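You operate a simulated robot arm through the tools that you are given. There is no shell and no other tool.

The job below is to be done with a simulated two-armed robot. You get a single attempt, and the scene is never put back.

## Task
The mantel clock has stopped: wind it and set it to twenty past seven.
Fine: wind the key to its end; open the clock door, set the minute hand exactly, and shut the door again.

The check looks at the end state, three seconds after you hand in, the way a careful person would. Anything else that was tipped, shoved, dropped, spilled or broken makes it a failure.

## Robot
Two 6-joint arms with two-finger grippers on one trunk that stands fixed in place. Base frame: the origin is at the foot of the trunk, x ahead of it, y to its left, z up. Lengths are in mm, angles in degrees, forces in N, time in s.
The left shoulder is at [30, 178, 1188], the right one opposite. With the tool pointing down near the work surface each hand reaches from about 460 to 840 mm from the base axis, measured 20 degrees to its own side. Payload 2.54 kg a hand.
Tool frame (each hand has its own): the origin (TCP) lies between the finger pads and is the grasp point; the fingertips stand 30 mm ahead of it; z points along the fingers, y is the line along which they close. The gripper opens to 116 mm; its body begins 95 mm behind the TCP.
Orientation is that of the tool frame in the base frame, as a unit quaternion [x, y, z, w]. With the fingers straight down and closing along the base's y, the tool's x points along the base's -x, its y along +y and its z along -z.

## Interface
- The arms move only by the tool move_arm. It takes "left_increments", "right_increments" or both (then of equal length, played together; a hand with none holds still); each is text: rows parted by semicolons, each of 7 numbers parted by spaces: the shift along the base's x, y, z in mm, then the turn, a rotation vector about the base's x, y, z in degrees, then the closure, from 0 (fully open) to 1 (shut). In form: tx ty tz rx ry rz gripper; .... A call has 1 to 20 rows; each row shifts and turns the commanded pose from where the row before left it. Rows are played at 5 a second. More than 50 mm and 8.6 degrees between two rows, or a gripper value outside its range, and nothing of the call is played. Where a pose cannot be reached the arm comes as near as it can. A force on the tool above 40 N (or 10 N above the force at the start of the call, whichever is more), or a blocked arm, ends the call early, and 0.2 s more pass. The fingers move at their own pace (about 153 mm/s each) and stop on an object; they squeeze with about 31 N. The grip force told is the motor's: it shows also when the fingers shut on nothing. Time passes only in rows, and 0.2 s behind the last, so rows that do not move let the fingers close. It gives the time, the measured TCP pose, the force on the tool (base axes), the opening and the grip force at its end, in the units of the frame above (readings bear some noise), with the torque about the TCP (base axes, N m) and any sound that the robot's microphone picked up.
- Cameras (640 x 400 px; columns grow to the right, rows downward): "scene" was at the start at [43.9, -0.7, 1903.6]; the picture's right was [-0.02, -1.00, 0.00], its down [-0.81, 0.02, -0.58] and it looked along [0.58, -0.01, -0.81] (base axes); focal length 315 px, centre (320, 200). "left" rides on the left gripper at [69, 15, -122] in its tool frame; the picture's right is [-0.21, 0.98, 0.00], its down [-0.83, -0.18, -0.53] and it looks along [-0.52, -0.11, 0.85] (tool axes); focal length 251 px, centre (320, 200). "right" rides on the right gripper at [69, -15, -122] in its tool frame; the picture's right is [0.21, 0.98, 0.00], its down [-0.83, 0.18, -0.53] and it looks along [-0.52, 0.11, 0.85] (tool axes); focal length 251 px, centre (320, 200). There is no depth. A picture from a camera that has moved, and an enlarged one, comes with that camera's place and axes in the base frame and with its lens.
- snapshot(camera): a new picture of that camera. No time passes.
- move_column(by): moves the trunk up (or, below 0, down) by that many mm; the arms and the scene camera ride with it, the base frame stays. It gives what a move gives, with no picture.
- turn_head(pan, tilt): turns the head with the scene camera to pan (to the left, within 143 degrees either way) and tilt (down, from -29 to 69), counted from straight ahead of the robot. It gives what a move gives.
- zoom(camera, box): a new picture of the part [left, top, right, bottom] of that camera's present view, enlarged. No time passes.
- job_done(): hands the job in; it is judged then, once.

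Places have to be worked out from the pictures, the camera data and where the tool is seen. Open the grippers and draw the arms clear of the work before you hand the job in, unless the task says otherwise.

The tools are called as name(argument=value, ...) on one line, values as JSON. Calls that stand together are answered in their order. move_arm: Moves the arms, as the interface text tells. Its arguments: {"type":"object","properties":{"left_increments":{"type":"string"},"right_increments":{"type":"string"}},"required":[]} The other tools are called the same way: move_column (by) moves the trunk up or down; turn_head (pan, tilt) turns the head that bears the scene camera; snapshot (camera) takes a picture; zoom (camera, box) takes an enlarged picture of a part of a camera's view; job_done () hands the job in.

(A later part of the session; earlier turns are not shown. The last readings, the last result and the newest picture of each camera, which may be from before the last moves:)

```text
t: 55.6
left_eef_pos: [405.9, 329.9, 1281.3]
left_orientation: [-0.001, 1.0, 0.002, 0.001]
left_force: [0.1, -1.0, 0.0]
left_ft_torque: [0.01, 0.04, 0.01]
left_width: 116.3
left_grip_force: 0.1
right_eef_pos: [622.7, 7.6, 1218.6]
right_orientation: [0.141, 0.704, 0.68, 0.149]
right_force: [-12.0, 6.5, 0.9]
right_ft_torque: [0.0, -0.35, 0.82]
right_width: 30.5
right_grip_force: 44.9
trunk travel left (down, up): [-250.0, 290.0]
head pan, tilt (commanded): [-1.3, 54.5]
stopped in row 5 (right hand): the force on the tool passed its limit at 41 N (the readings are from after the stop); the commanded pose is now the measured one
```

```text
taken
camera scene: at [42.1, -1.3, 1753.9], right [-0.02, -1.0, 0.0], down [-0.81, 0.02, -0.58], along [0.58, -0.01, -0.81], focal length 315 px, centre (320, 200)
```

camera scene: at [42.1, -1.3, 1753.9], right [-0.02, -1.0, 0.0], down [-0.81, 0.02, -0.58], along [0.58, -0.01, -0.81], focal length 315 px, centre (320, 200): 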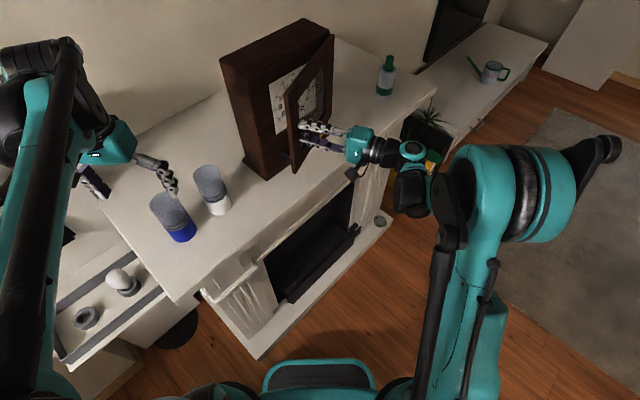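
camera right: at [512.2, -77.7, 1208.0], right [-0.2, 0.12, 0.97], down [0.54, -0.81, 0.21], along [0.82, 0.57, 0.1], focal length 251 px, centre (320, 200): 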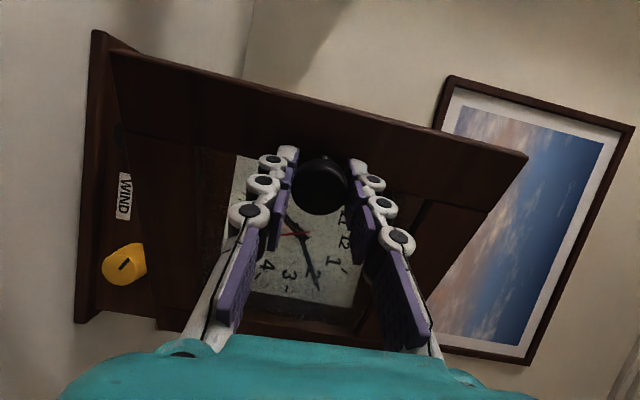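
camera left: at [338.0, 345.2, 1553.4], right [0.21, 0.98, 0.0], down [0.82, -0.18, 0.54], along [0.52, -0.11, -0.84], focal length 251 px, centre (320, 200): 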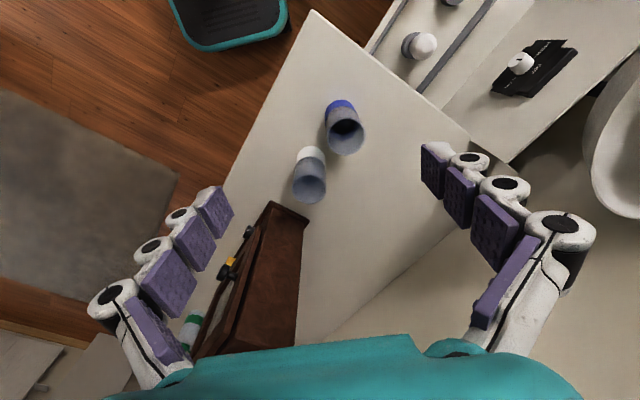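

Door is ~21° open; the stop was from the arc radius being off by ~6 mm. Refitting the arc gives a hinge near (858,-66) and R≈246, so I'll continue on that arc.

move_arm(right_increments="-4.8 -16.5 0 0 0 4 0.9; -3.6 -16.8 0 0 0 4 0.9; -2.4 -17.1 0 0 0 4 0.9; 0 0 0 0 0 0 0.9")

```text
t: 56.6
left_eef_pos: [405.9, 330.6, 1281.2]
left_orientation: [-0.001, 1.0, 0.001, 0.002]
left_force: [-0.2, 0.8, 0.0]
left_ft_torque: [-0.02, -0.01, 0.0]
left_width: 115.9
left_grip_force: 0.0
right_eef_pos: [614.5, -43.3, 1220.4]
right_orientation: [0.069, 0.715, 0.692, 0.078]
right_force: [-7.1, 4.2, 5.4]
right_ft_torque: [0.31, -0.05, 0.88]
right_width: 30.4
right_grip_force: 45.6
trunk travel left (down, up): [-250.0, 290.0]
head pan, tilt (commanded): [-1.3, 54.5]
```

Forces are small now. Continuing another 16° along the arc.

move_arm(right_increments="-1 -17.2 0 0 0 4.4 0.9; 0.2 -17.2 0 0 0 4.4 0.9; 1.4 -17.2 0 0 0 4.4 0.9; 2.6 -17 0 0 0 4.4 0.9; 0 0 0 0 0 0 0.9")

snapshot(camera="right")

snapshot(camera="scene")

```text
t: 57.8
left_eef_pos: [407.5, 330.3, 1279.5]
left_orientation: [-0.001, 1.0, 0.001, 0.002]
left_force: [0.3, -0.7, -0.1]
left_ft_torque: [0.0, 0.0, 0.01]
left_width: 116.0
left_grip_force: 0.0
right_eef_pos: [619.7, -113.7, 1219.8]
right_orientation: [-0.039, 0.717, 0.695, -0.027]
right_force: [15.7, -2.8, 22.9]
right_ft_torque: [0.38, 0.11, -1.35]
right_width: 30.5
right_grip_force: 45.2
trunk travel left (down, up): [-250.0, 290.0]
head pan, tilt (commanded): [-1.3, 54.5]
```

```text
taken
camera right: at [564.3, -241.9, 1207.9], right [-0.23, 0.01, 0.97], down [0.87, -0.45, 0.21], along [0.44, 0.89, 0.1], focal length 251 px, centre (320, 200)
```

right: 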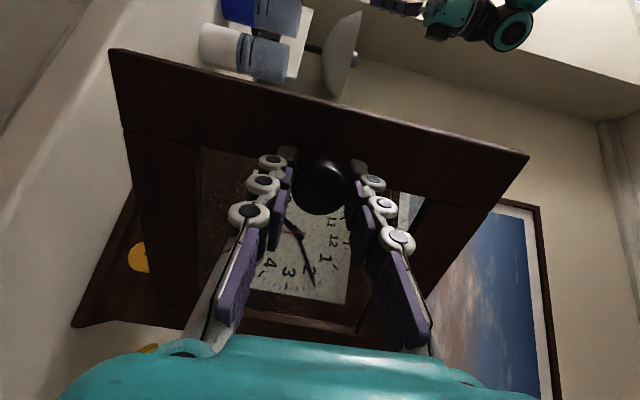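

```text
taken
camera scene: at [44.7, -0.7, 1753.7], right [-0.02, -1.0, 0.0], down [-0.81, 0.02, -0.58], along [0.58, -0.01, -0.81], focal length 315 px, centre (320, 200)
```

scene: 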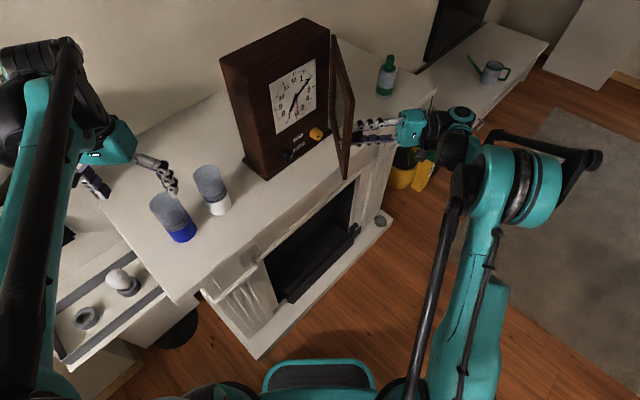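

Door is ~50° open and the dial is in view. Continuing on the arc with less yaw (letting the pull pivot between the pads), easing up slightly to relieve the vertical load.

move_arm(right_increments="4.5 -16.5 0.7 0 0 2.5 0.9; 4.5 -16.4 0.7 0 0 2.5 0.9; 5.5 -16.1 0 0 0 2.5 0.9; 0 0 0 0 0 0 0.9")

```text
t: 58.8
left_eef_pos: [403.7, 330.1, 1283.0]
left_orientation: [-0.002, 1.0, 0.001, 0.003]
left_force: [0.7, 0.3, -0.1]
left_ft_torque: [0.01, 0.01, -0.01]
left_width: 115.9
left_grip_force: 0.0
right_eef_pos: [623.0, -125.8, 1219.4]
right_orientation: [-0.064, 0.717, 0.693, -0.05]
right_force: [-29.3, -11.5, -5.3]
right_ft_torque: [0.52, 0.17, -0.64]
right_width: 30.8
right_grip_force: 45.1
right hand out of reach, approached as far as the arm can: row 2, 3
trunk travel left (down, up): [-250.0, 290.0]
head pan, tilt (commanded): [-1.3, 54.5]
stopped in row 4 (right hand): the force on the tool passed its limit at 43 N (the readings are from after the stop); the commanded pose is now the measured one
```

That's the arm's limit in this pose (out of reach). I'll let go of the pull here, back straight off it, and then open the door further another way.

move_arm(right_increments="0 0 0 0 0 0 0.55; 0 0 0 0 0 0 0.5; 0 0 0 0 0 0 0.5")

snapshot(camera="right")

zoom(camera="scene", box=[200, 10, 520, 210])

```text
t: 59.6
left_eef_pos: [407.8, 331.9, 1280.9]
left_orientation: [-0.002, 1.0, 0.002, 0.001]
left_force: [0.1, -0.6, 0.3]
left_ft_torque: [0.01, 0.02, 0.01]
left_width: 116.0
left_grip_force: 0.1
right_eef_pos: [629.7, -123.3, 1217.9]
right_orientation: [-0.062, 0.717, 0.692, -0.051]
right_force: [-0.4, 0.0, 0.2]
right_ft_torque: [-0.01, 0.02, 0.01]
right_width: 58.0
right_grip_force: 0.1
trunk travel left (down, up): [-250.0, 290.0]
head pan, tilt (commanded): [-1.3, 54.5]
```

```text
taken
camera right: at [582.2, -255.6, 1207.0], right [-0.23, 0.0, 0.97], down [0.9, -0.39, 0.21], along [0.38, 0.92, 0.09], focal length 251 px, centre (320, 200)
```

right: 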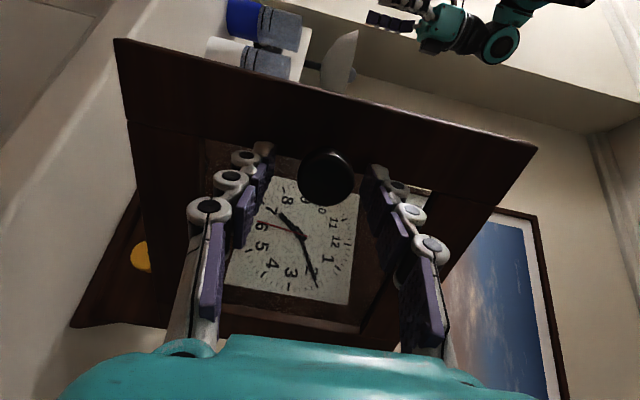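

```text
2.00 times, centred on (360, 110) of scene
camera zoom: at [45.2, -0.3, 1753.5], right [-0.02, -1.0, 0.0], down [-0.81, 0.02, -0.58], along [0.58, -0.01, -0.81], focal length 630 px, centre (240, 380)
```

zoom: 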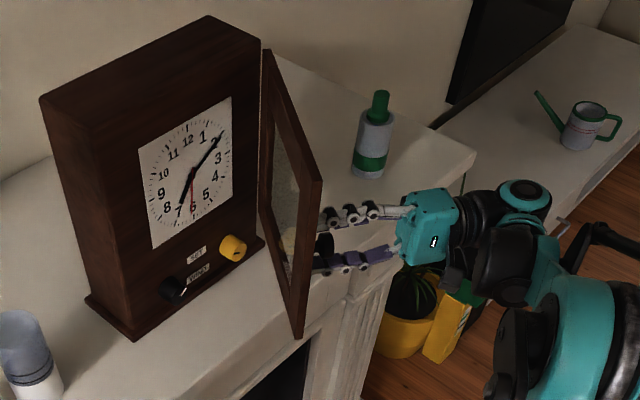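

The door stands ~57° open with the dial in clear view (second hand at 30 s, so it tracks real time). I'll retreat the right hand from the pull, yawing back, so it can go round the door's free edge.

move_arm(right_increments="-6 -15 0 0 0 -3 0.5; -8 -15 0 0 0 -4 0.5; -10 -15 0 0 0 -5 0.5; -12 -12 0 0 0 -6 0.5; -14 -10 0 0 0 -6 0.5; 0 0 0 0 0 0 0.5")

snapshot(camera="right")

snapshot(camera="scene")

```text
t: 61.0
left_eef_pos: [408.3, 331.3, 1280.6]
left_orientation: [-0.001, 1.0, 0.001, 0.001]
left_force: [-0.4, 0.0, -0.1]
left_ft_torque: [-0.02, -0.02, -0.04]
left_width: 115.8
left_grip_force: 0.0
right_eef_pos: [578.0, -190.5, 1218.2]
right_orientation: [0.089, 0.714, 0.688, 0.095]
right_force: [-0.3, 0.3, -1.0]
right_ft_torque: [0.02, 0.02, 0.06]
right_width: 58.0
right_grip_force: 0.0
trunk travel left (down, up): [-250.0, 290.0]
head pan, tilt (commanded): [-1.3, 54.5]
```

```text
taken
camera right: at [481.6, -291.8, 1207.1], right [-0.21, 0.09, 0.97], down [0.66, -0.72, 0.21], along [0.72, 0.69, 0.09], focal length 251 px, centre (320, 200)
```

right: 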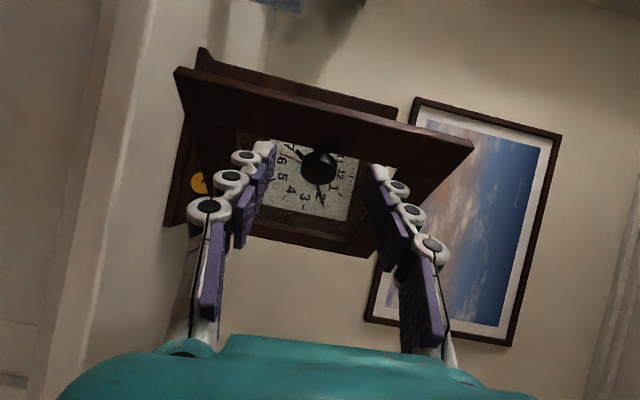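

```text
taken
camera scene: at [45.1, -0.6, 1753.5], right [-0.02, -1.0, 0.0], down [-0.81, 0.02, -0.58], along [0.58, -0.01, -0.81], focal length 315 px, centre (320, 200)
```

scene: 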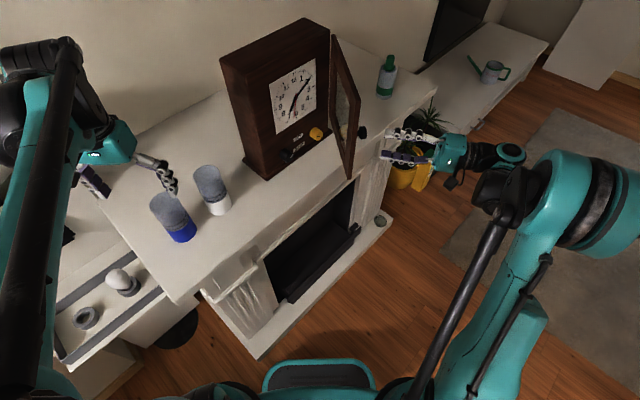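

The hand is clear of the door. I'll go round the free edge (near (584,-124)) to its inner side: first left and back, yawing to 45°, fingers shut.

move_arm(right_increments="-20 0 0 0 0 -4 0.8; -20 0 0 0 0 -4 1; -20 0 0 0 0 -4 1; 0 20 0 0 0 -4 1; 0 20 0 0 0 -4 1; 0 20 0 0 0 -4 1; 0 0 0 0 0 0 1")

snapshot(camera="right")

snapshot(camera="scene")

```text
t: 62.6
left_eef_pos: [408.7, 330.3, 1281.2]
left_orientation: [-0.001, 1.0, 0.001, 0.0]
left_force: [0.1, -0.6, -0.3]
left_ft_torque: [0.0, -0.01, 0.02]
left_width: 116.0
left_grip_force: 0.0
right_eef_pos: [517.6, -131.7, 1218.6]
right_orientation: [0.235, 0.68, 0.653, 0.236]
right_force: [0.3, 0.0, 0.0]
right_ft_torque: [0.03, 0.03, 0.02]
right_width: 0.0
right_grip_force: 28.8
trunk travel left (down, up): [-250.0, 290.0]
head pan, tilt (commanded): [-1.3, 54.5]
```

```text
taken
camera right: at [388.8, -183.1, 1207.5], right [-0.15, 0.17, 0.97], down [0.31, -0.93, 0.21], along [0.94, 0.33, 0.09], focal length 251 px, centre (320, 200)
```

right: 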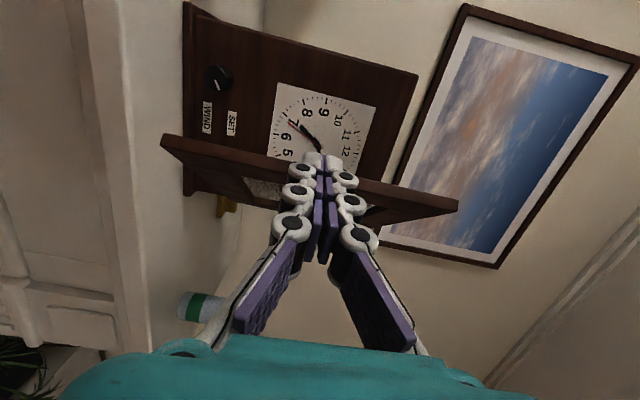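

```text
taken
camera scene: at [44.2, -1.6, 1753.5], right [-0.02, -1.0, 0.0], down [-0.81, 0.02, -0.58], along [0.58, -0.01, -0.81], focal length 315 px, centre (320, 200)
```

scene: 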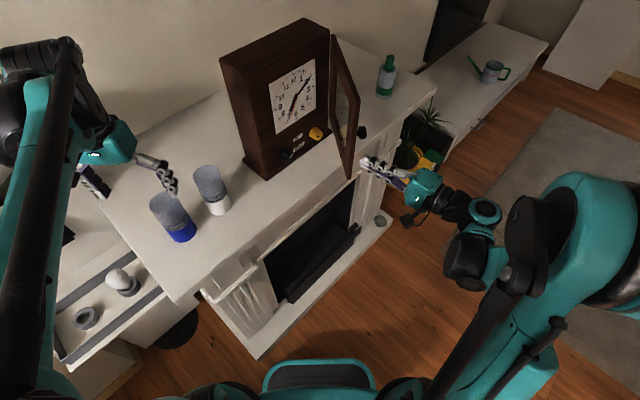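

By triangulation the free edge is at about (588,-79), so the door is ~48° open. I'll shift ~20 mm left, then go forward ~80 mm so the closed fingertips sit just inside the door's free edge.

move_arm(right_increments="-8 8 0 0 0 0 1; -8 8 0 0 0 0 1; 14.5 14.5 0 0 0 0 1; 14.5 14.5 0 0 0 0 1; 14.5 14.5 0 0 0 0 1; 14.5 14.5 0 0 0 0 1; 0 0 0 0 0 0 1")

snapshot(camera="right")

zoom(camera="scene", box=[200, 10, 520, 210])

```text
t: 64.2
left_eef_pos: [407.0, 330.6, 1281.2]
left_orientation: [-0.002, 1.0, 0.001, 0.0]
left_force: [0.1, -0.1, -0.1]
left_ft_torque: [0.0, -0.02, 0.01]
left_width: 115.9
left_grip_force: 0.0
right_eef_pos: [559.3, -55.5, 1217.9]
right_orientation: [0.234, 0.68, 0.653, 0.236]
right_force: [-0.2, 1.2, 0.0]
right_ft_torque: [-0.02, 0.0, 0.0]
right_width: 0.1
right_grip_force: 28.5
trunk travel left (down, up): [-250.0, 290.0]
head pan, tilt (commanded): [-1.3, 54.5]
```

```text
taken
camera right: at [430.3, -108.9, 1207.6], right [-0.16, 0.17, 0.97], down [0.31, -0.93, 0.21], along [0.94, 0.34, 0.09], focal length 251 px, centre (320, 200)
```

right: 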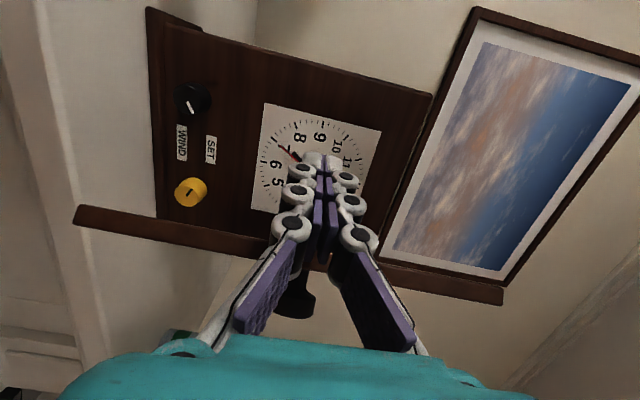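

```text
2.00 times, centred on (360, 110) of scene
camera zoom: at [43.3, -1.0, 1753.6], right [-0.02, -1.0, 0.0], down [-0.81, 0.02, -0.58], along [0.58, -0.01, -0.81], focal length 630 px, centre (240, 380)
```

zoom: 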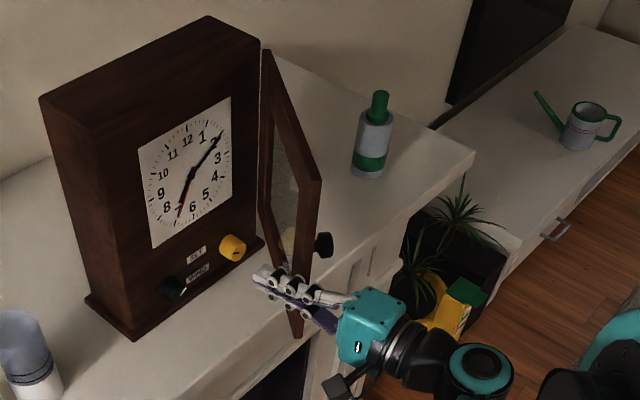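

The closed fingers are now just inside the door's free edge, touching nothing. I'll sweep to the right (along +e) to push the door further open.

move_arm(right_increments="10.6 -10.6 0 0 0 0 1; 10.6 -10.6 0 0 0 0 1; 10.6 -10.6 0 0 0 0 1; 10.6 -10.6 0 0 0 0 1; 10.6 -10.6 0 0 0 0 1; 0 0 0 0 0 0 1")

zoom(camera="scene", box=[200, 10, 520, 210])

```text
t: 65.2
left_eef_pos: [404.7, 331.3, 1283.1]
left_orientation: [-0.001, 1.0, 0.002, 0.002]
left_force: [-0.3, 1.0, 0.1]
left_ft_torque: [-0.01, -0.01, -0.02]
left_width: 116.0
left_grip_force: 0.2
right_eef_pos: [593.3, -97.2, 1219.2]
right_orientation: [0.232, 0.682, 0.652, 0.234]
right_force: [-29.0, -7.8, -2.4]
right_ft_torque: [0.54, 0.05, -0.79]
right_width: 5.9
right_grip_force: 28.9
trunk travel left (down, up): [-250.0, 290.0]
head pan, tilt (commanded): [-1.3, 54.5]
stopped in row 5 (right hand): the force on the tool passed its limit at 49 N (the readings are from after the stop); the commanded pose is now the measured one
```

```text
2.00 times, centred on (360, 110) of scene
camera zoom: at [37.6, -2.2, 1753.8], right [-0.02, -1.0, 0.0], down [-0.81, 0.02, -0.58], along [0.58, -0.01, -0.81], focal length 630 px, centre (240, 380)
```

zoom: 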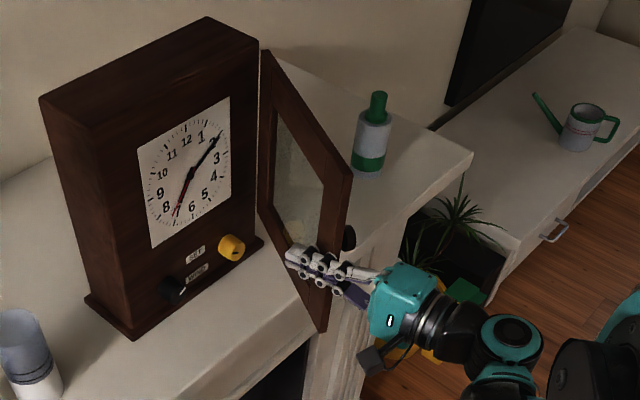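

The push was dragging toward the hinge (load −x), not swinging the door; the free edge is now near (592,-126), ~58° open. I'll back off a little, then push along the door's arc (mostly −y, curving to +x).

move_arm(right_increments="-10 0 0 0 0 0 1; 4 -16 0 0 0 0 1; 5.2 -18 0 0 0 0 1; 6.8 -18 0 0 0 0 1; 0 0 0 0 0 0 1")

zoom(camera="scene", box=[200, 10, 520, 210])

snapshot(camera="right")

```text
t: 66.4
left_eef_pos: [408.1, 332.8, 1281.3]
left_orientation: [-0.001, 1.0, 0.001, 0.001]
left_force: [-0.5, -0.4, -0.5]
left_ft_torque: [0.01, 0.03, -0.02]
left_width: 116.0
left_grip_force: 0.1
right_eef_pos: [605.4, -149.6, 1216.6]
right_orientation: [0.233, 0.683, 0.652, 0.234]
right_force: [-0.1, 0.3, -0.2]
right_ft_torque: [-0.03, 0.05, -0.01]
right_width: 0.0
right_grip_force: 28.4
trunk travel left (down, up): [-250.0, 290.0]
head pan, tilt (commanded): [-1.3, 54.5]
```

```text
2.00 times, centred on (360, 110) of scene
camera zoom: at [43.6, -0.1, 1753.6], right [-0.02, -1.0, 0.0], down [-0.81, 0.02, -0.58], along [0.58, -0.01, -0.81], focal length 630 px, centre (240, 380)
```

zoom: 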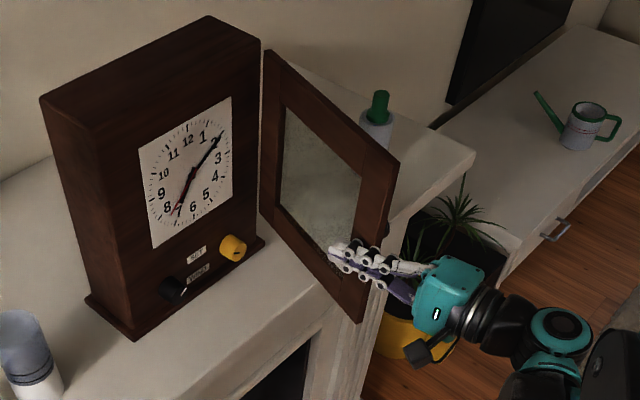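

```text
taken
camera right: at [475.9, -202.2, 1207.4], right [-0.15, 0.17, 0.97], down [0.31, -0.92, 0.22], along [0.94, 0.34, 0.09], focal length 251 px, centre (320, 200)
```

right: 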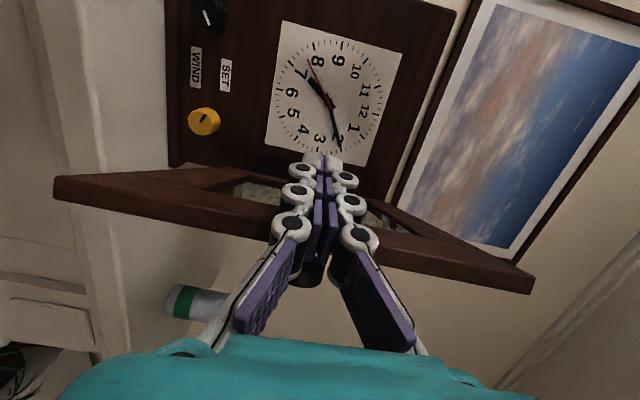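

The door swings freely this way (~68° now). Continuing along the arc.

move_arm(right_increments="7.5 -18.5 0 0 0 0 1; 9 -18 0 0 0 0 1; 10.5 -17 0 0 0 0 1; 12 -16 0 0 0 0 1; 13.5 -15 0 0 0 0 1; 0 0 0 0 0 0 1")

zoom(camera="scene", box=[200, 10, 520, 210])

snapshot(camera="right")

```text
t: 67.8
left_eef_pos: [406.8, 332.5, 1279.5]
left_orientation: [-0.001, 1.0, 0.002, 0.001]
left_force: [-0.4, -0.2, -0.4]
left_ft_torque: [-0.01, 0.01, -0.03]
left_width: 115.9
left_grip_force: 0.1
right_eef_pos: [657.7, -234.2, 1217.4]
right_orientation: [0.234, 0.682, 0.652, 0.235]
right_force: [-1.0, 0.0, -0.3]
right_ft_torque: [0.02, 0.0, 0.0]
right_width: 0.0
right_grip_force: 27.9
trunk travel left (down, up): [-250.0, 290.0]
head pan, tilt (commanded): [-1.3, 54.5]
```

```text
2.00 times, centred on (360, 110) of scene
camera zoom: at [43.4, -0.2, 1753.6], right [-0.02, -1.0, 0.0], down [-0.81, 0.02, -0.58], along [0.58, -0.01, -0.81], focal length 630 px, centre (240, 380)
```

zoom: 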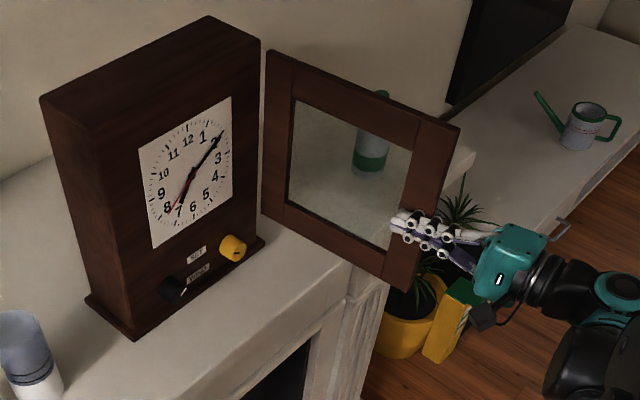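

```text
taken
camera right: at [528.4, -286.9, 1206.8], right [-0.15, 0.17, 0.97], down [0.31, -0.92, 0.22], along [0.94, 0.34, 0.09], focal length 251 px, centre (320, 200)
```

right: 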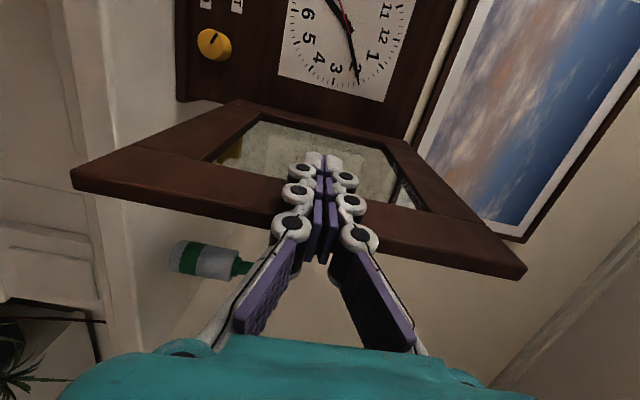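

The door is nearly square to the case now. Two more small steps for working room, then I'll back the hand off it.

move_arm(right_increments="14.5 -14 0 0 0 0 1; 15.5 -13 0 0 0 0 1; 0 0 0 0 0 0 1; -14 6 0 0 0 0 1; -20 8 0 0 0 0 1; -20 10 0 0 0 0 1; 0 0 0 0 0 0 1")

zoom(camera="scene", box=[200, 10, 520, 210])

zoom(camera="scene", box=[260, 50, 330, 170])

```text
t: 69.4
left_eef_pos: [408.5, 330.8, 1279.9]
left_orientation: [-0.001, 1.0, 0.001, 0.001]
left_force: [0.6, -0.1, 0.2]
left_ft_torque: [-0.01, 0.02, 0.01]
left_width: 116.2
left_grip_force: 0.1
right_eef_pos: [634.1, -236.8, 1218.0]
right_orientation: [0.234, 0.682, 0.652, 0.234]
right_force: [-0.6, 0.4, 0.2]
right_ft_torque: [0.01, -0.02, 0.01]
right_width: 0.2
right_grip_force: 28.6
trunk travel left (down, up): [-250.0, 290.0]
head pan, tilt (commanded): [-1.3, 54.5]
```

```text
2.00 times, centred on (360, 110) of scene
camera zoom: at [44.5, -1.1, 1753.5], right [-0.02, -1.0, 0.0], down [-0.81, 0.02, -0.58], along [0.58, -0.01, -0.81], focal length 630 px, centre (240, 380)
```

zoom: 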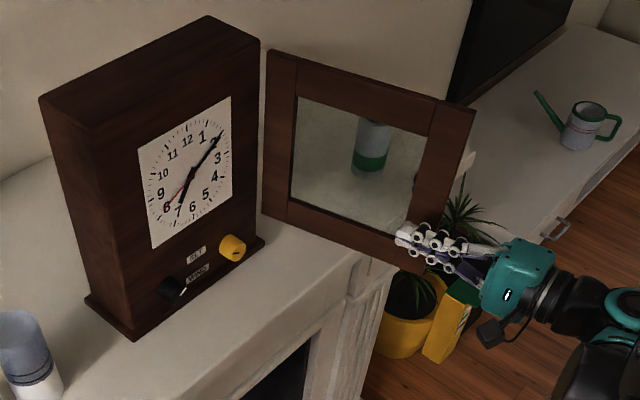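

```text
3.33 times, centred on (295, 110) of scene
camera zoom: at [44.5, -1.1, 1753.5], right [-0.02, -1.0, 0.0], down [-0.81, 0.02, -0.58], along [0.58, -0.01, -0.81], focal length 1050 px, centre (403, 500)
```

zoom: 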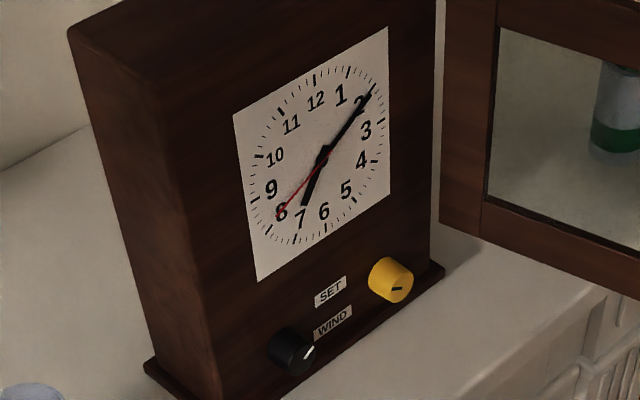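

The door is at ~95° and everything's visible; the minute hand still sits at about 10 min and the second hand at 40 s. I'll take the right hand to the black SET knob (cap ≈(706,77,1053)), stopping ~80 mm short of it.

move_arm(right_increments="-8 36 -10 0 0 0 0.8; -4 40 -20 0 0 0 0.6; 2 38 -25 0 0 0 0.5; 4 36 -27 0 0 0 0.5; 6 36 -27 0 0 0 0.5; 7 36 -27 0 0 0 0.5; 8 34.5 -28 0 0 0 0.5; 0 0 0 0 0 0 0.5")

snapshot(camera="right")

snapshot(camera="scene")

```text
t: 71.2
left_eef_pos: [407.0, 330.9, 1280.8]
left_orientation: [-0.002, 1.0, 0.002, 0.001]
left_force: [0.1, -0.2, 0.1]
left_ft_torque: [0.05, -0.03, 0.01]
left_width: 115.8
left_grip_force: 0.0
right_eef_pos: [658.8, 20.5, 1059.3]
right_orientation: [0.234, 0.682, 0.652, 0.234]
right_force: [-0.2, 0.6, -0.5]
right_ft_torque: [0.03, -0.02, -0.03]
right_width: 58.0
right_grip_force: 0.0
right hand out of reach, approached as far as the arm can: row 7
trunk travel left (down, up): [-250.0, 290.0]
head pan, tilt (commanded): [-1.3, 54.5]
```

```text
taken
camera right: at [529.2, -34.0, 1048.5], right [-0.15, 0.17, 0.97], down [0.32, -0.92, 0.22], along [0.94, 0.34, 0.09], focal length 251 px, centre (320, 200)
```

right: 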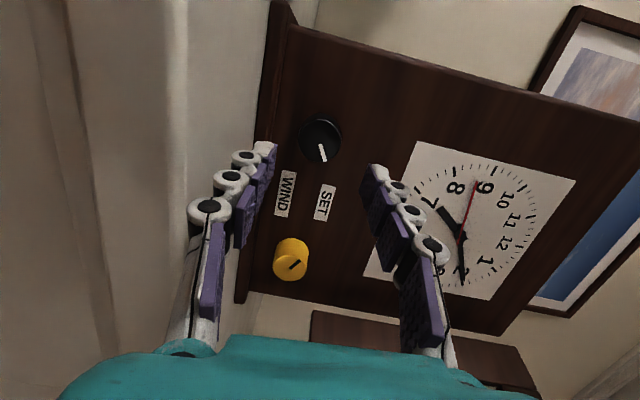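

```text
taken
camera scene: at [42.9, -1.5, 1753.6], right [-0.02, -1.0, 0.0], down [-0.81, 0.02, -0.58], along [0.58, -0.01, -0.81], focal length 315 px, centre (320, 200)
```

scene: 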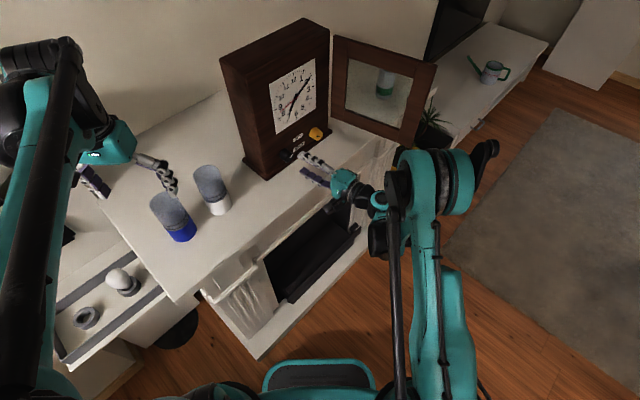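

The black cap is at about (703,80,1055), ~73 mm ahead and ~8 mm to the left of the tool axis. I'll move forward 40 mm while shifting left and down, and see if the reach holds.

move_arm(right_increments="7.5 10 -1 0 0 0 0.55; 7.5 10 -1 0 0 0 0.55; 7.5 10 -1 0 0 0 0.55; 0 0 0 0 0 0 0.55")

snapshot(camera="right")

```text
t: 72.2
left_eef_pos: [407.0, 331.1, 1280.6]
left_orientation: [-0.002, 1.0, 0.002, 0.001]
left_force: [0.2, 0.1, -0.8]
left_ft_torque: [0.05, -0.02, 0.01]
left_width: 115.6
left_grip_force: 0.1
right_eef_pos: [680.8, 49.6, 1057.1]
right_orientation: [0.234, 0.682, 0.652, 0.235]
right_force: [-0.2, -0.7, -0.3]
right_ft_torque: [0.01, -0.02, -0.01]
right_width: 52.2
right_grip_force: 0.1
trunk travel left (down, up): [-250.0, 290.0]
head pan, tilt (commanded): [-1.3, 54.5]
```

```text
taken
camera right: at [552.1, -3.0, 1045.8], right [-0.15, 0.17, 0.97], down [0.31, -0.92, 0.22], along [0.94, 0.34, 0.09], focal length 251 px, centre (320, 200)
```

right: 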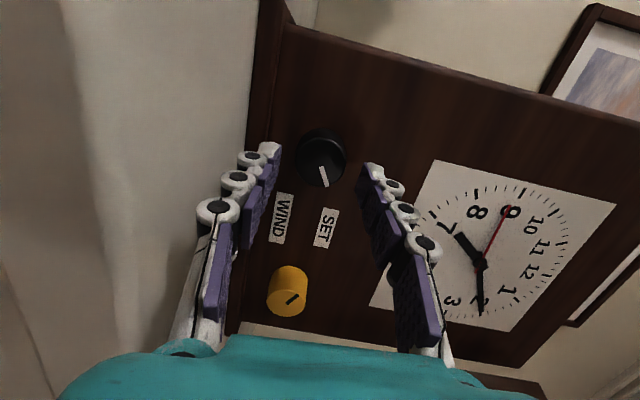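

In reach now; the cap is ~37 mm ahead and ~4 mm left. I'll go in 30 mm, trim left, and close gently.

move_arm(right_increments="6 8 -0.3 0 0 0 0.55; 6 8 -0.3 0 0 0 0.55; 6 8 -0.3 0 0 0 0.55; 0 0 0 0 0 0 0.55; 0 0 0 0 0 0 0.66; 0 0 0 0 0 0 0.7")

snapshot(camera="right")

zoom(camera="scene", box=[260, 110, 340, 190])

```text
t: 73.6
left_eef_pos: [405.2, 330.4, 1282.0]
left_orientation: [-0.002, 1.0, 0.002, 0.001]
left_force: [0.6, 0.3, 0.4]
left_ft_torque: [-0.02, 0.0, 0.02]
left_width: 116.1
left_grip_force: 0.1
right_eef_pos: [697.9, 71.4, 1056.2]
right_orientation: [0.234, 0.682, 0.652, 0.235]
right_force: [-12.3, -13.9, 9.9]
right_ft_torque: [0.5, -0.55, -0.18]
right_width: 41.5
right_grip_force: 4.6
trunk travel left (down, up): [-250.0, 290.0]
head pan, tilt (commanded): [-1.3, 54.5]
```

```text
taken
camera right: at [568.3, 18.6, 1046.1], right [-0.16, 0.17, 0.97], down [0.31, -0.93, 0.21], along [0.94, 0.34, 0.09], focal length 251 px, centre (320, 200)
```

right: 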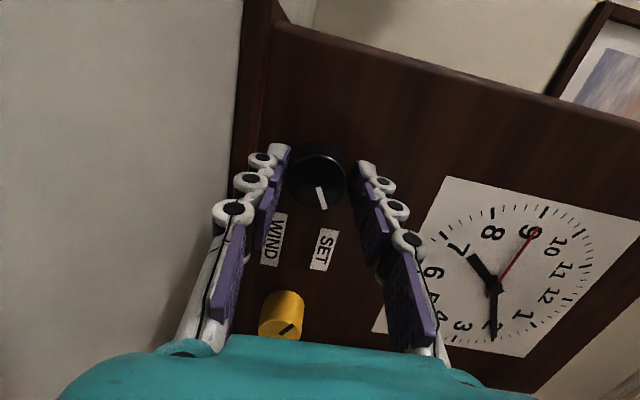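

```text
5.00 times, centred on (300, 150) of scene
camera zoom: at [40.4, -3.3, 1753.7], right [-0.02, -1.0, 0.0], down [-0.81, 0.02, -0.58], along [0.58, -0.01, -0.81], focal length 1575 px, centre (420, 450)
```

zoom: 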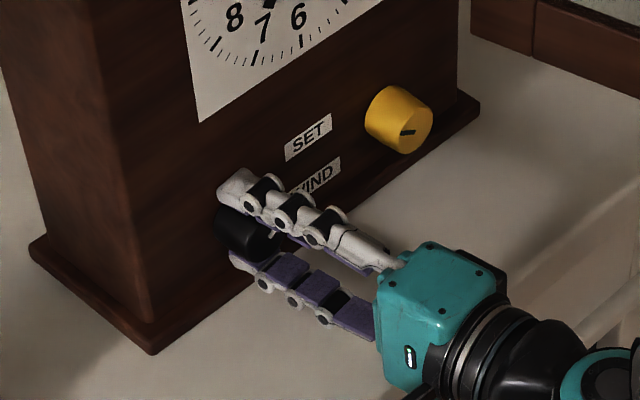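

Fingertips are pressing lightly on the panel (~18 N back). I'll back off 4 mm and then close on the knob.

move_arm(right_increments="-3 -3 0 0 0 0 0.6; 0 0 0 0 0 0 0.6; 0 0 0 0 0 0 0.7; 0 0 0 0 0 0 0.78; 0 0 0 0 0 0 0.78")

zoom(camera="right", box=[200, 100, 440, 320])

```text
t: 74.8
left_eef_pos: [407.0, 332.8, 1280.5]
left_orientation: [-0.002, 1.0, 0.0, 0.001]
left_force: [-0.3, -0.2, 0.5]
left_ft_torque: [-0.01, 0.0, -0.01]
left_width: 115.9
left_grip_force: 0.0
right_eef_pos: [694.6, 72.3, 1056.9]
right_orientation: [0.233, 0.683, 0.652, 0.234]
right_force: [5.6, 7.0, 13.6]
right_ft_torque: [0.36, -0.35, 0.74]
right_width: 35.3
right_grip_force: 45.1
trunk travel left (down, up): [-250.0, 290.0]
head pan, tilt (commanded): [-1.3, 54.5]
```

```text
1.82 times, centred on (320, 210) of right
camera zoom: at [566.9, 18.9, 1045.2], right [-0.15, 0.17, 0.97], down [0.31, -0.92, 0.22], along [0.94, 0.34, 0.09], focal length 457 px, centre (320, 182)
```

zoom: 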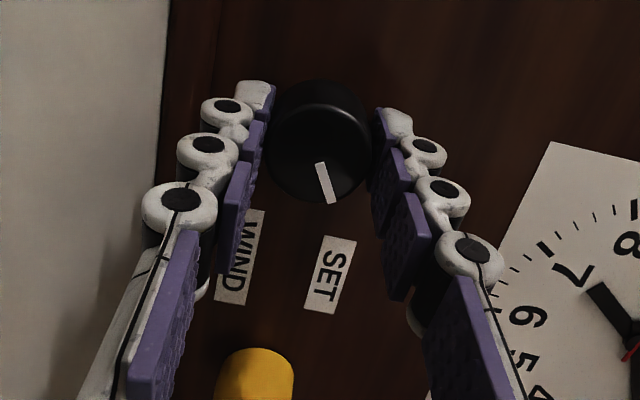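

Gripped at 35 mm width; its marker works out at ~60°. I'll turn it clockwise 15° as a test and see whether the minute hand follows.

move_arm(right_increments="0 0 0 3.54 3.54 0 0.78; 0 0 0 3.54 3.54 0 0.78; 0 0 0 3.54 3.54 0 0.78; 0 0 0 0 0 0 0.78")

zoom(camera="right", box=[200, 100, 440, 320])

zoom(camera="scene", box=[260, 50, 330, 170])

```text
t: 75.8
left_eef_pos: [408.7, 333.3, 1279.7]
left_orientation: [-0.001, 1.0, 0.001, 0.0]
left_force: [0.0, -0.2, -0.1]
left_ft_torque: [0.0, 0.03, -0.03]
left_width: 116.1
left_grip_force: 0.0
right_eef_pos: [695.5, 71.7, 1054.7]
right_orientation: [0.314, 0.637, 0.688, 0.147]
right_force: [11.5, 10.2, 16.6]
right_ft_torque: [0.41, -0.34, 0.14]
right_width: 34.8
right_grip_force: 45.1
trunk travel left (down, up): [-250.0, 290.0]
head pan, tilt (commanded): [-1.3, 54.5]
```

```text
1.82 times, centred on (320, 210) of right
camera zoom: at [566.2, 19.6, 1059.6], right [0.03, -0.01, 1.0], down [0.33, -0.94, -0.02], along [0.94, 0.33, -0.03], focal length 457 px, centre (320, 182)
```

zoom: 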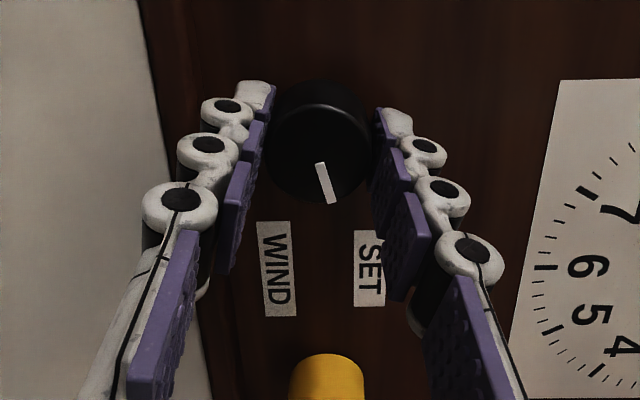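

```text
3.33 times, centred on (295, 110) of scene
camera zoom: at [43.7, 0.9, 1753.6], right [-0.02, -1.0, 0.0], down [-0.81, 0.02, -0.58], along [0.58, -0.01, -0.81], focal length 1050 px, centre (403, 500)
```

zoom: 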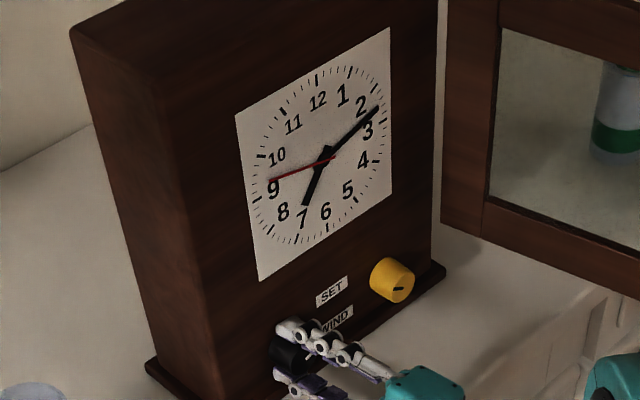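

The minute hand moved with the knob (from ~10 to ~13 min), so the black knob is the setter, about 1:1. I'll zoom hard on the dial to read the hand against the ticks.

zoom(camera="scene", box=[282, 65, 322, 115])

zoom(camera="scene", box=[295, 70, 320, 100])

```text
8.00 times, centred on (302, 90) of scene
camera zoom: at [43.7, 0.9, 1753.6], right [-0.02, -1.0, 0.0], down [-0.81, 0.02, -0.58], along [0.58, -0.01, -0.81], focal length 2519 px, centre (464, 1080)
```

zoom: 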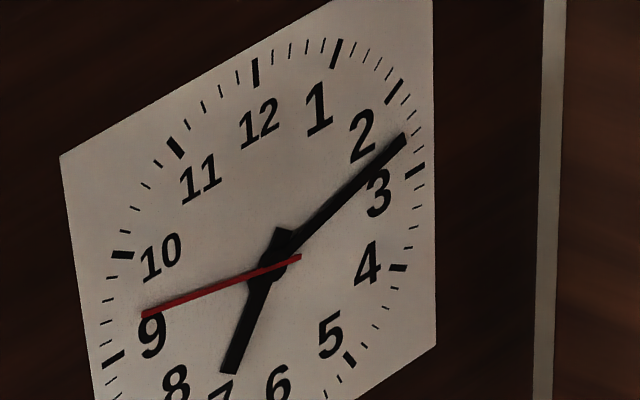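

```text
13.33 times, centred on (308, 85) of scene
camera zoom: at [43.7, 0.9, 1753.6], right [-0.02, -1.0, 0.0], down [-0.81, 0.02, -0.58], along [0.58, -0.01, -0.81], focal length 4199 px, centre (487, 1733)
```

zoom: 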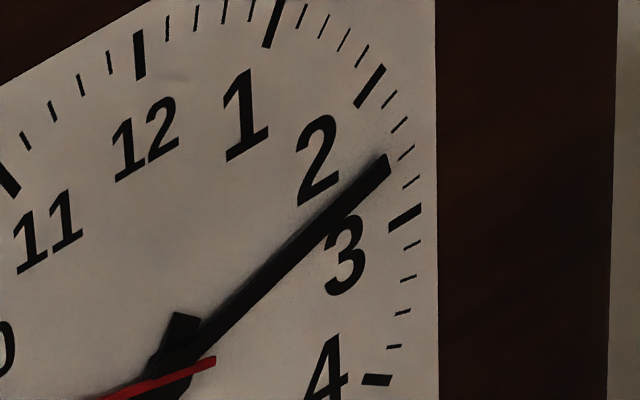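

Working the dial's tick directions into an affine map, the minute hand reads ~75° (12.6 min), matching a 15° knob turn from 60°. I'll turn on by 35° and ease the side load, then measure again.

move_arm(right_increments="0.6 0.6 1 3.54 3.54 0 0.78; 0 0 0 3.54 3.54 0 0.78; 0 0 0 3.54 3.54 0 0.78; 0 0 0 3.54 3.54 0 0.78; 0 0 0 3.54 3.54 0 0.78; 0 0 0 3.54 3.54 0 0.78; 0 0 0 3.54 3.54 0 0.78; 0 0 0 0 0 0 0.78")

zoom(camera="scene", box=[282, 65, 322, 115])

zoom(camera="scene", box=[275, 55, 330, 145])

zoom(camera="right", box=[200, 100, 440, 320])

```text
t: 77.4
left_eef_pos: [407.9, 331.9, 1280.7]
left_orientation: [0.0, 1.0, 0.001, 0.001]
left_force: [0.6, 0.3, 0.1]
left_ft_torque: [0.0, -0.03, 0.0]
left_width: 116.1
left_grip_force: 0.0
right_eef_pos: [695.4, 71.1, 1054.0]
right_orientation: [0.474, 0.499, 0.723, -0.058]
right_force: [-5.4, -1.3, -11.4]
right_ft_torque: [-0.09, 0.03, -0.13]
right_width: 34.9
right_grip_force: 44.8
trunk travel left (down, up): [-250.0, 290.0]
head pan, tilt (commanded): [-1.3, 54.5]
stopped in row 8 (right hand): the force on the tool passed its limit at 41 N (the readings are from after the stop); the commanded pose is now the measured one
```

```text
8.00 times, centred on (302, 90) of scene
camera zoom: at [44.7, -0.6, 1753.7], right [-0.02, -1.0, 0.0], down [-0.81, 0.02, -0.58], along [0.58, -0.01, -0.81], focal length 2519 px, centre (464, 1080)
```

zoom: 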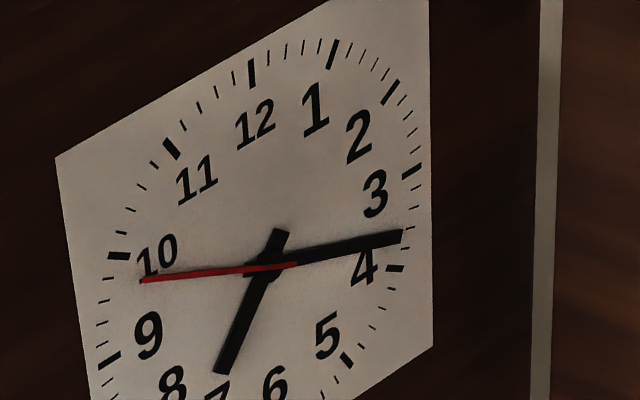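

```text
4.44 times, centred on (302, 100) of scene
camera zoom: at [44.7, -0.6, 1753.7], right [-0.02, -1.0, 0.0], down [-0.81, 0.02, -0.58], along [0.58, -0.01, -0.81], focal length 1400 px, centre (398, 644)
```

zoom: 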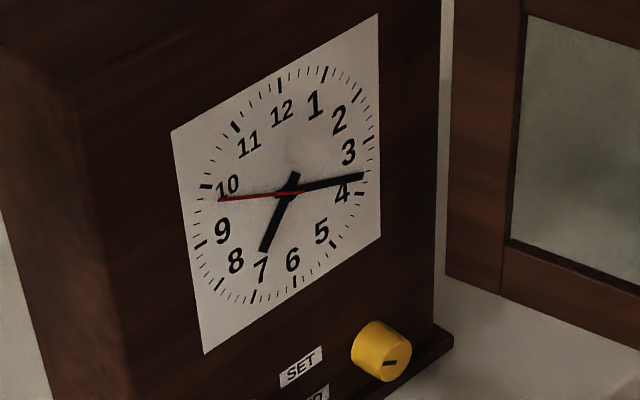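

```text
1.82 times, centred on (320, 210) of right
camera zoom: at [574.8, 11.0, 1090.1], right [0.43, -0.4, 0.81], down [0.21, -0.83, -0.52], along [0.88, 0.4, -0.27], focal length 457 px, centre (320, 182)
```

zoom: 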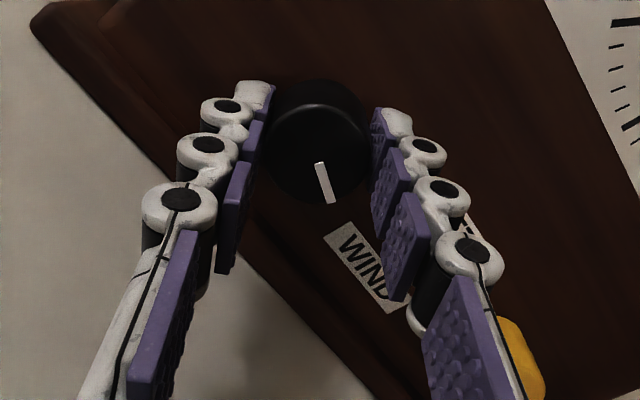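

The hand now reads about 108° (~18 min). I'll turn another 10° gently and then re-measure.

move_arm(right_increments="0 0 0 2.36 2.36 0 0.78; 0 0 0 2.36 2.36 0 0.78; 0 0 0 2.36 2.36 0 0.78; 0 0 0 0 0 0 0.78")

zoom(camera="scene", box=[262, 66, 338, 140])

zoom(camera="scene", box=[290, 80, 320, 110])

```text
t: 78.4
left_eef_pos: [409.0, 331.1, 1280.4]
left_orientation: [-0.002, 1.0, 0.0, 0.001]
left_force: [0.2, -1.3, 0.5]
left_ft_torque: [-0.01, 0.02, 0.01]
left_width: 116.0
left_grip_force: 0.0
right_eef_pos: [696.9, 72.4, 1054.8]
right_orientation: [0.514, 0.448, 0.722, -0.118]
right_force: [-11.2, -3.2, -20.3]
right_ft_torque: [-0.54, 0.51, 0.15]
right_width: 34.9
right_grip_force: 45.1
trunk travel left (down, up): [-250.0, 290.0]
head pan, tilt (commanded): [-1.3, 54.5]
```

```text
5.41 times, centred on (300, 103) of scene
camera zoom: at [44.9, -0.7, 1753.4], right [-0.02, -1.0, 0.0], down [-0.81, 0.02, -0.58], along [0.58, -0.01, -0.81], focal length 1702 px, centre (428, 724)
```

zoom: 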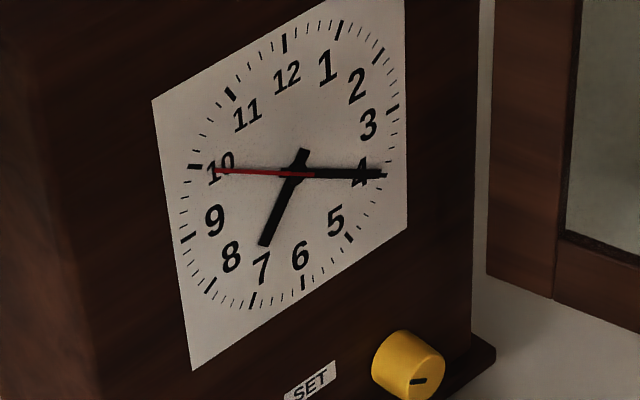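

```text
13.33 times, centred on (305, 95) of scene
camera zoom: at [44.9, -0.7, 1753.4], right [-0.02, -1.0, 0.0], down [-0.81, 0.02, -0.58], along [0.58, -0.01, -0.81], focal length 4199 px, centre (520, 1600)
```

zoom: 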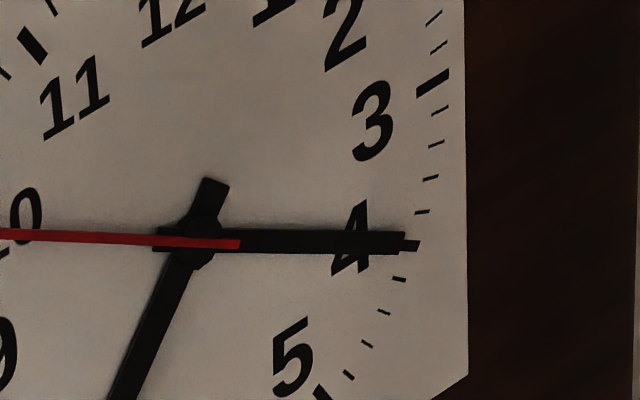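

The hand now lies over the 4 tick; allowing for parallax I read ~119.3°, within about 1° of 20 min. I'll relieve the load, open the fingers gently, back off and check squarely from the front.

move_arm(right_increments="-0.5 -0.2 -0.9 0 0 0 0.78; 0 0 0 0 0 0 0.7; 0 0 0 0 0 0 0.64; 0 0 0 0 0 0 0.6; -9 -9 0 0 0 0 0.6; -9 -9 0 0 0 0 0.6; -9 -9 0 0 0 0 0.6; -9 -9 0 0 0 0 0.6; 0 0 0 0 0 0 0.6")

zoom(camera="scene", box=[290, 80, 320, 110])

snapshot(camera="right")

```text
t: 80.4
left_eef_pos: [407.7, 332.6, 1280.1]
left_orientation: [-0.001, 1.0, 0.001, 0.001]
left_force: [0.1, -0.1, 0.3]
left_ft_torque: [0.01, -0.01, 0.02]
left_width: 116.3
left_grip_force: 0.0
right_eef_pos: [675.9, 35.7, 1063.6]
right_orientation: [0.513, 0.448, 0.722, -0.118]
right_force: [0.0, -0.2, 0.1]
right_ft_torque: [-0.04, -0.01, 0.03]
right_width: 46.6
right_grip_force: 0.1
right hand out of reach, approached as far as the arm can: row 7, 8
trunk travel left (down, up): [-250.0, 290.0]
head pan, tilt (commanded): [-1.3, 54.5]
```

```text
13.33 times, centred on (305, 95) of scene
camera zoom: at [44.0, -0.3, 1753.5], right [-0.02, -1.0, 0.0], down [-0.81, 0.02, -0.58], along [0.58, -0.01, -0.81], focal length 4199 px, centre (520, 1600)
```

zoom: 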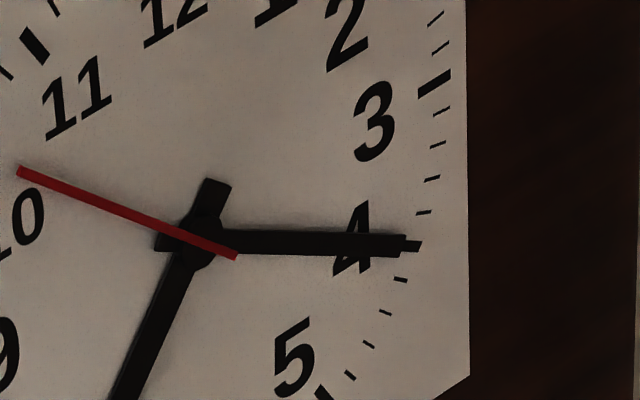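

```text
taken
camera right: at [558.1, -29.1, 1105.3], right [0.52, -0.5, 0.7], down [0.14, -0.75, -0.64], along [0.84, 0.43, -0.32], focal length 251 px, centre (320, 200)
```

right: 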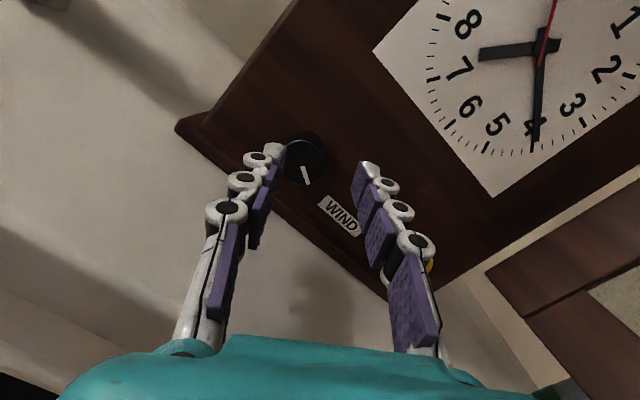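

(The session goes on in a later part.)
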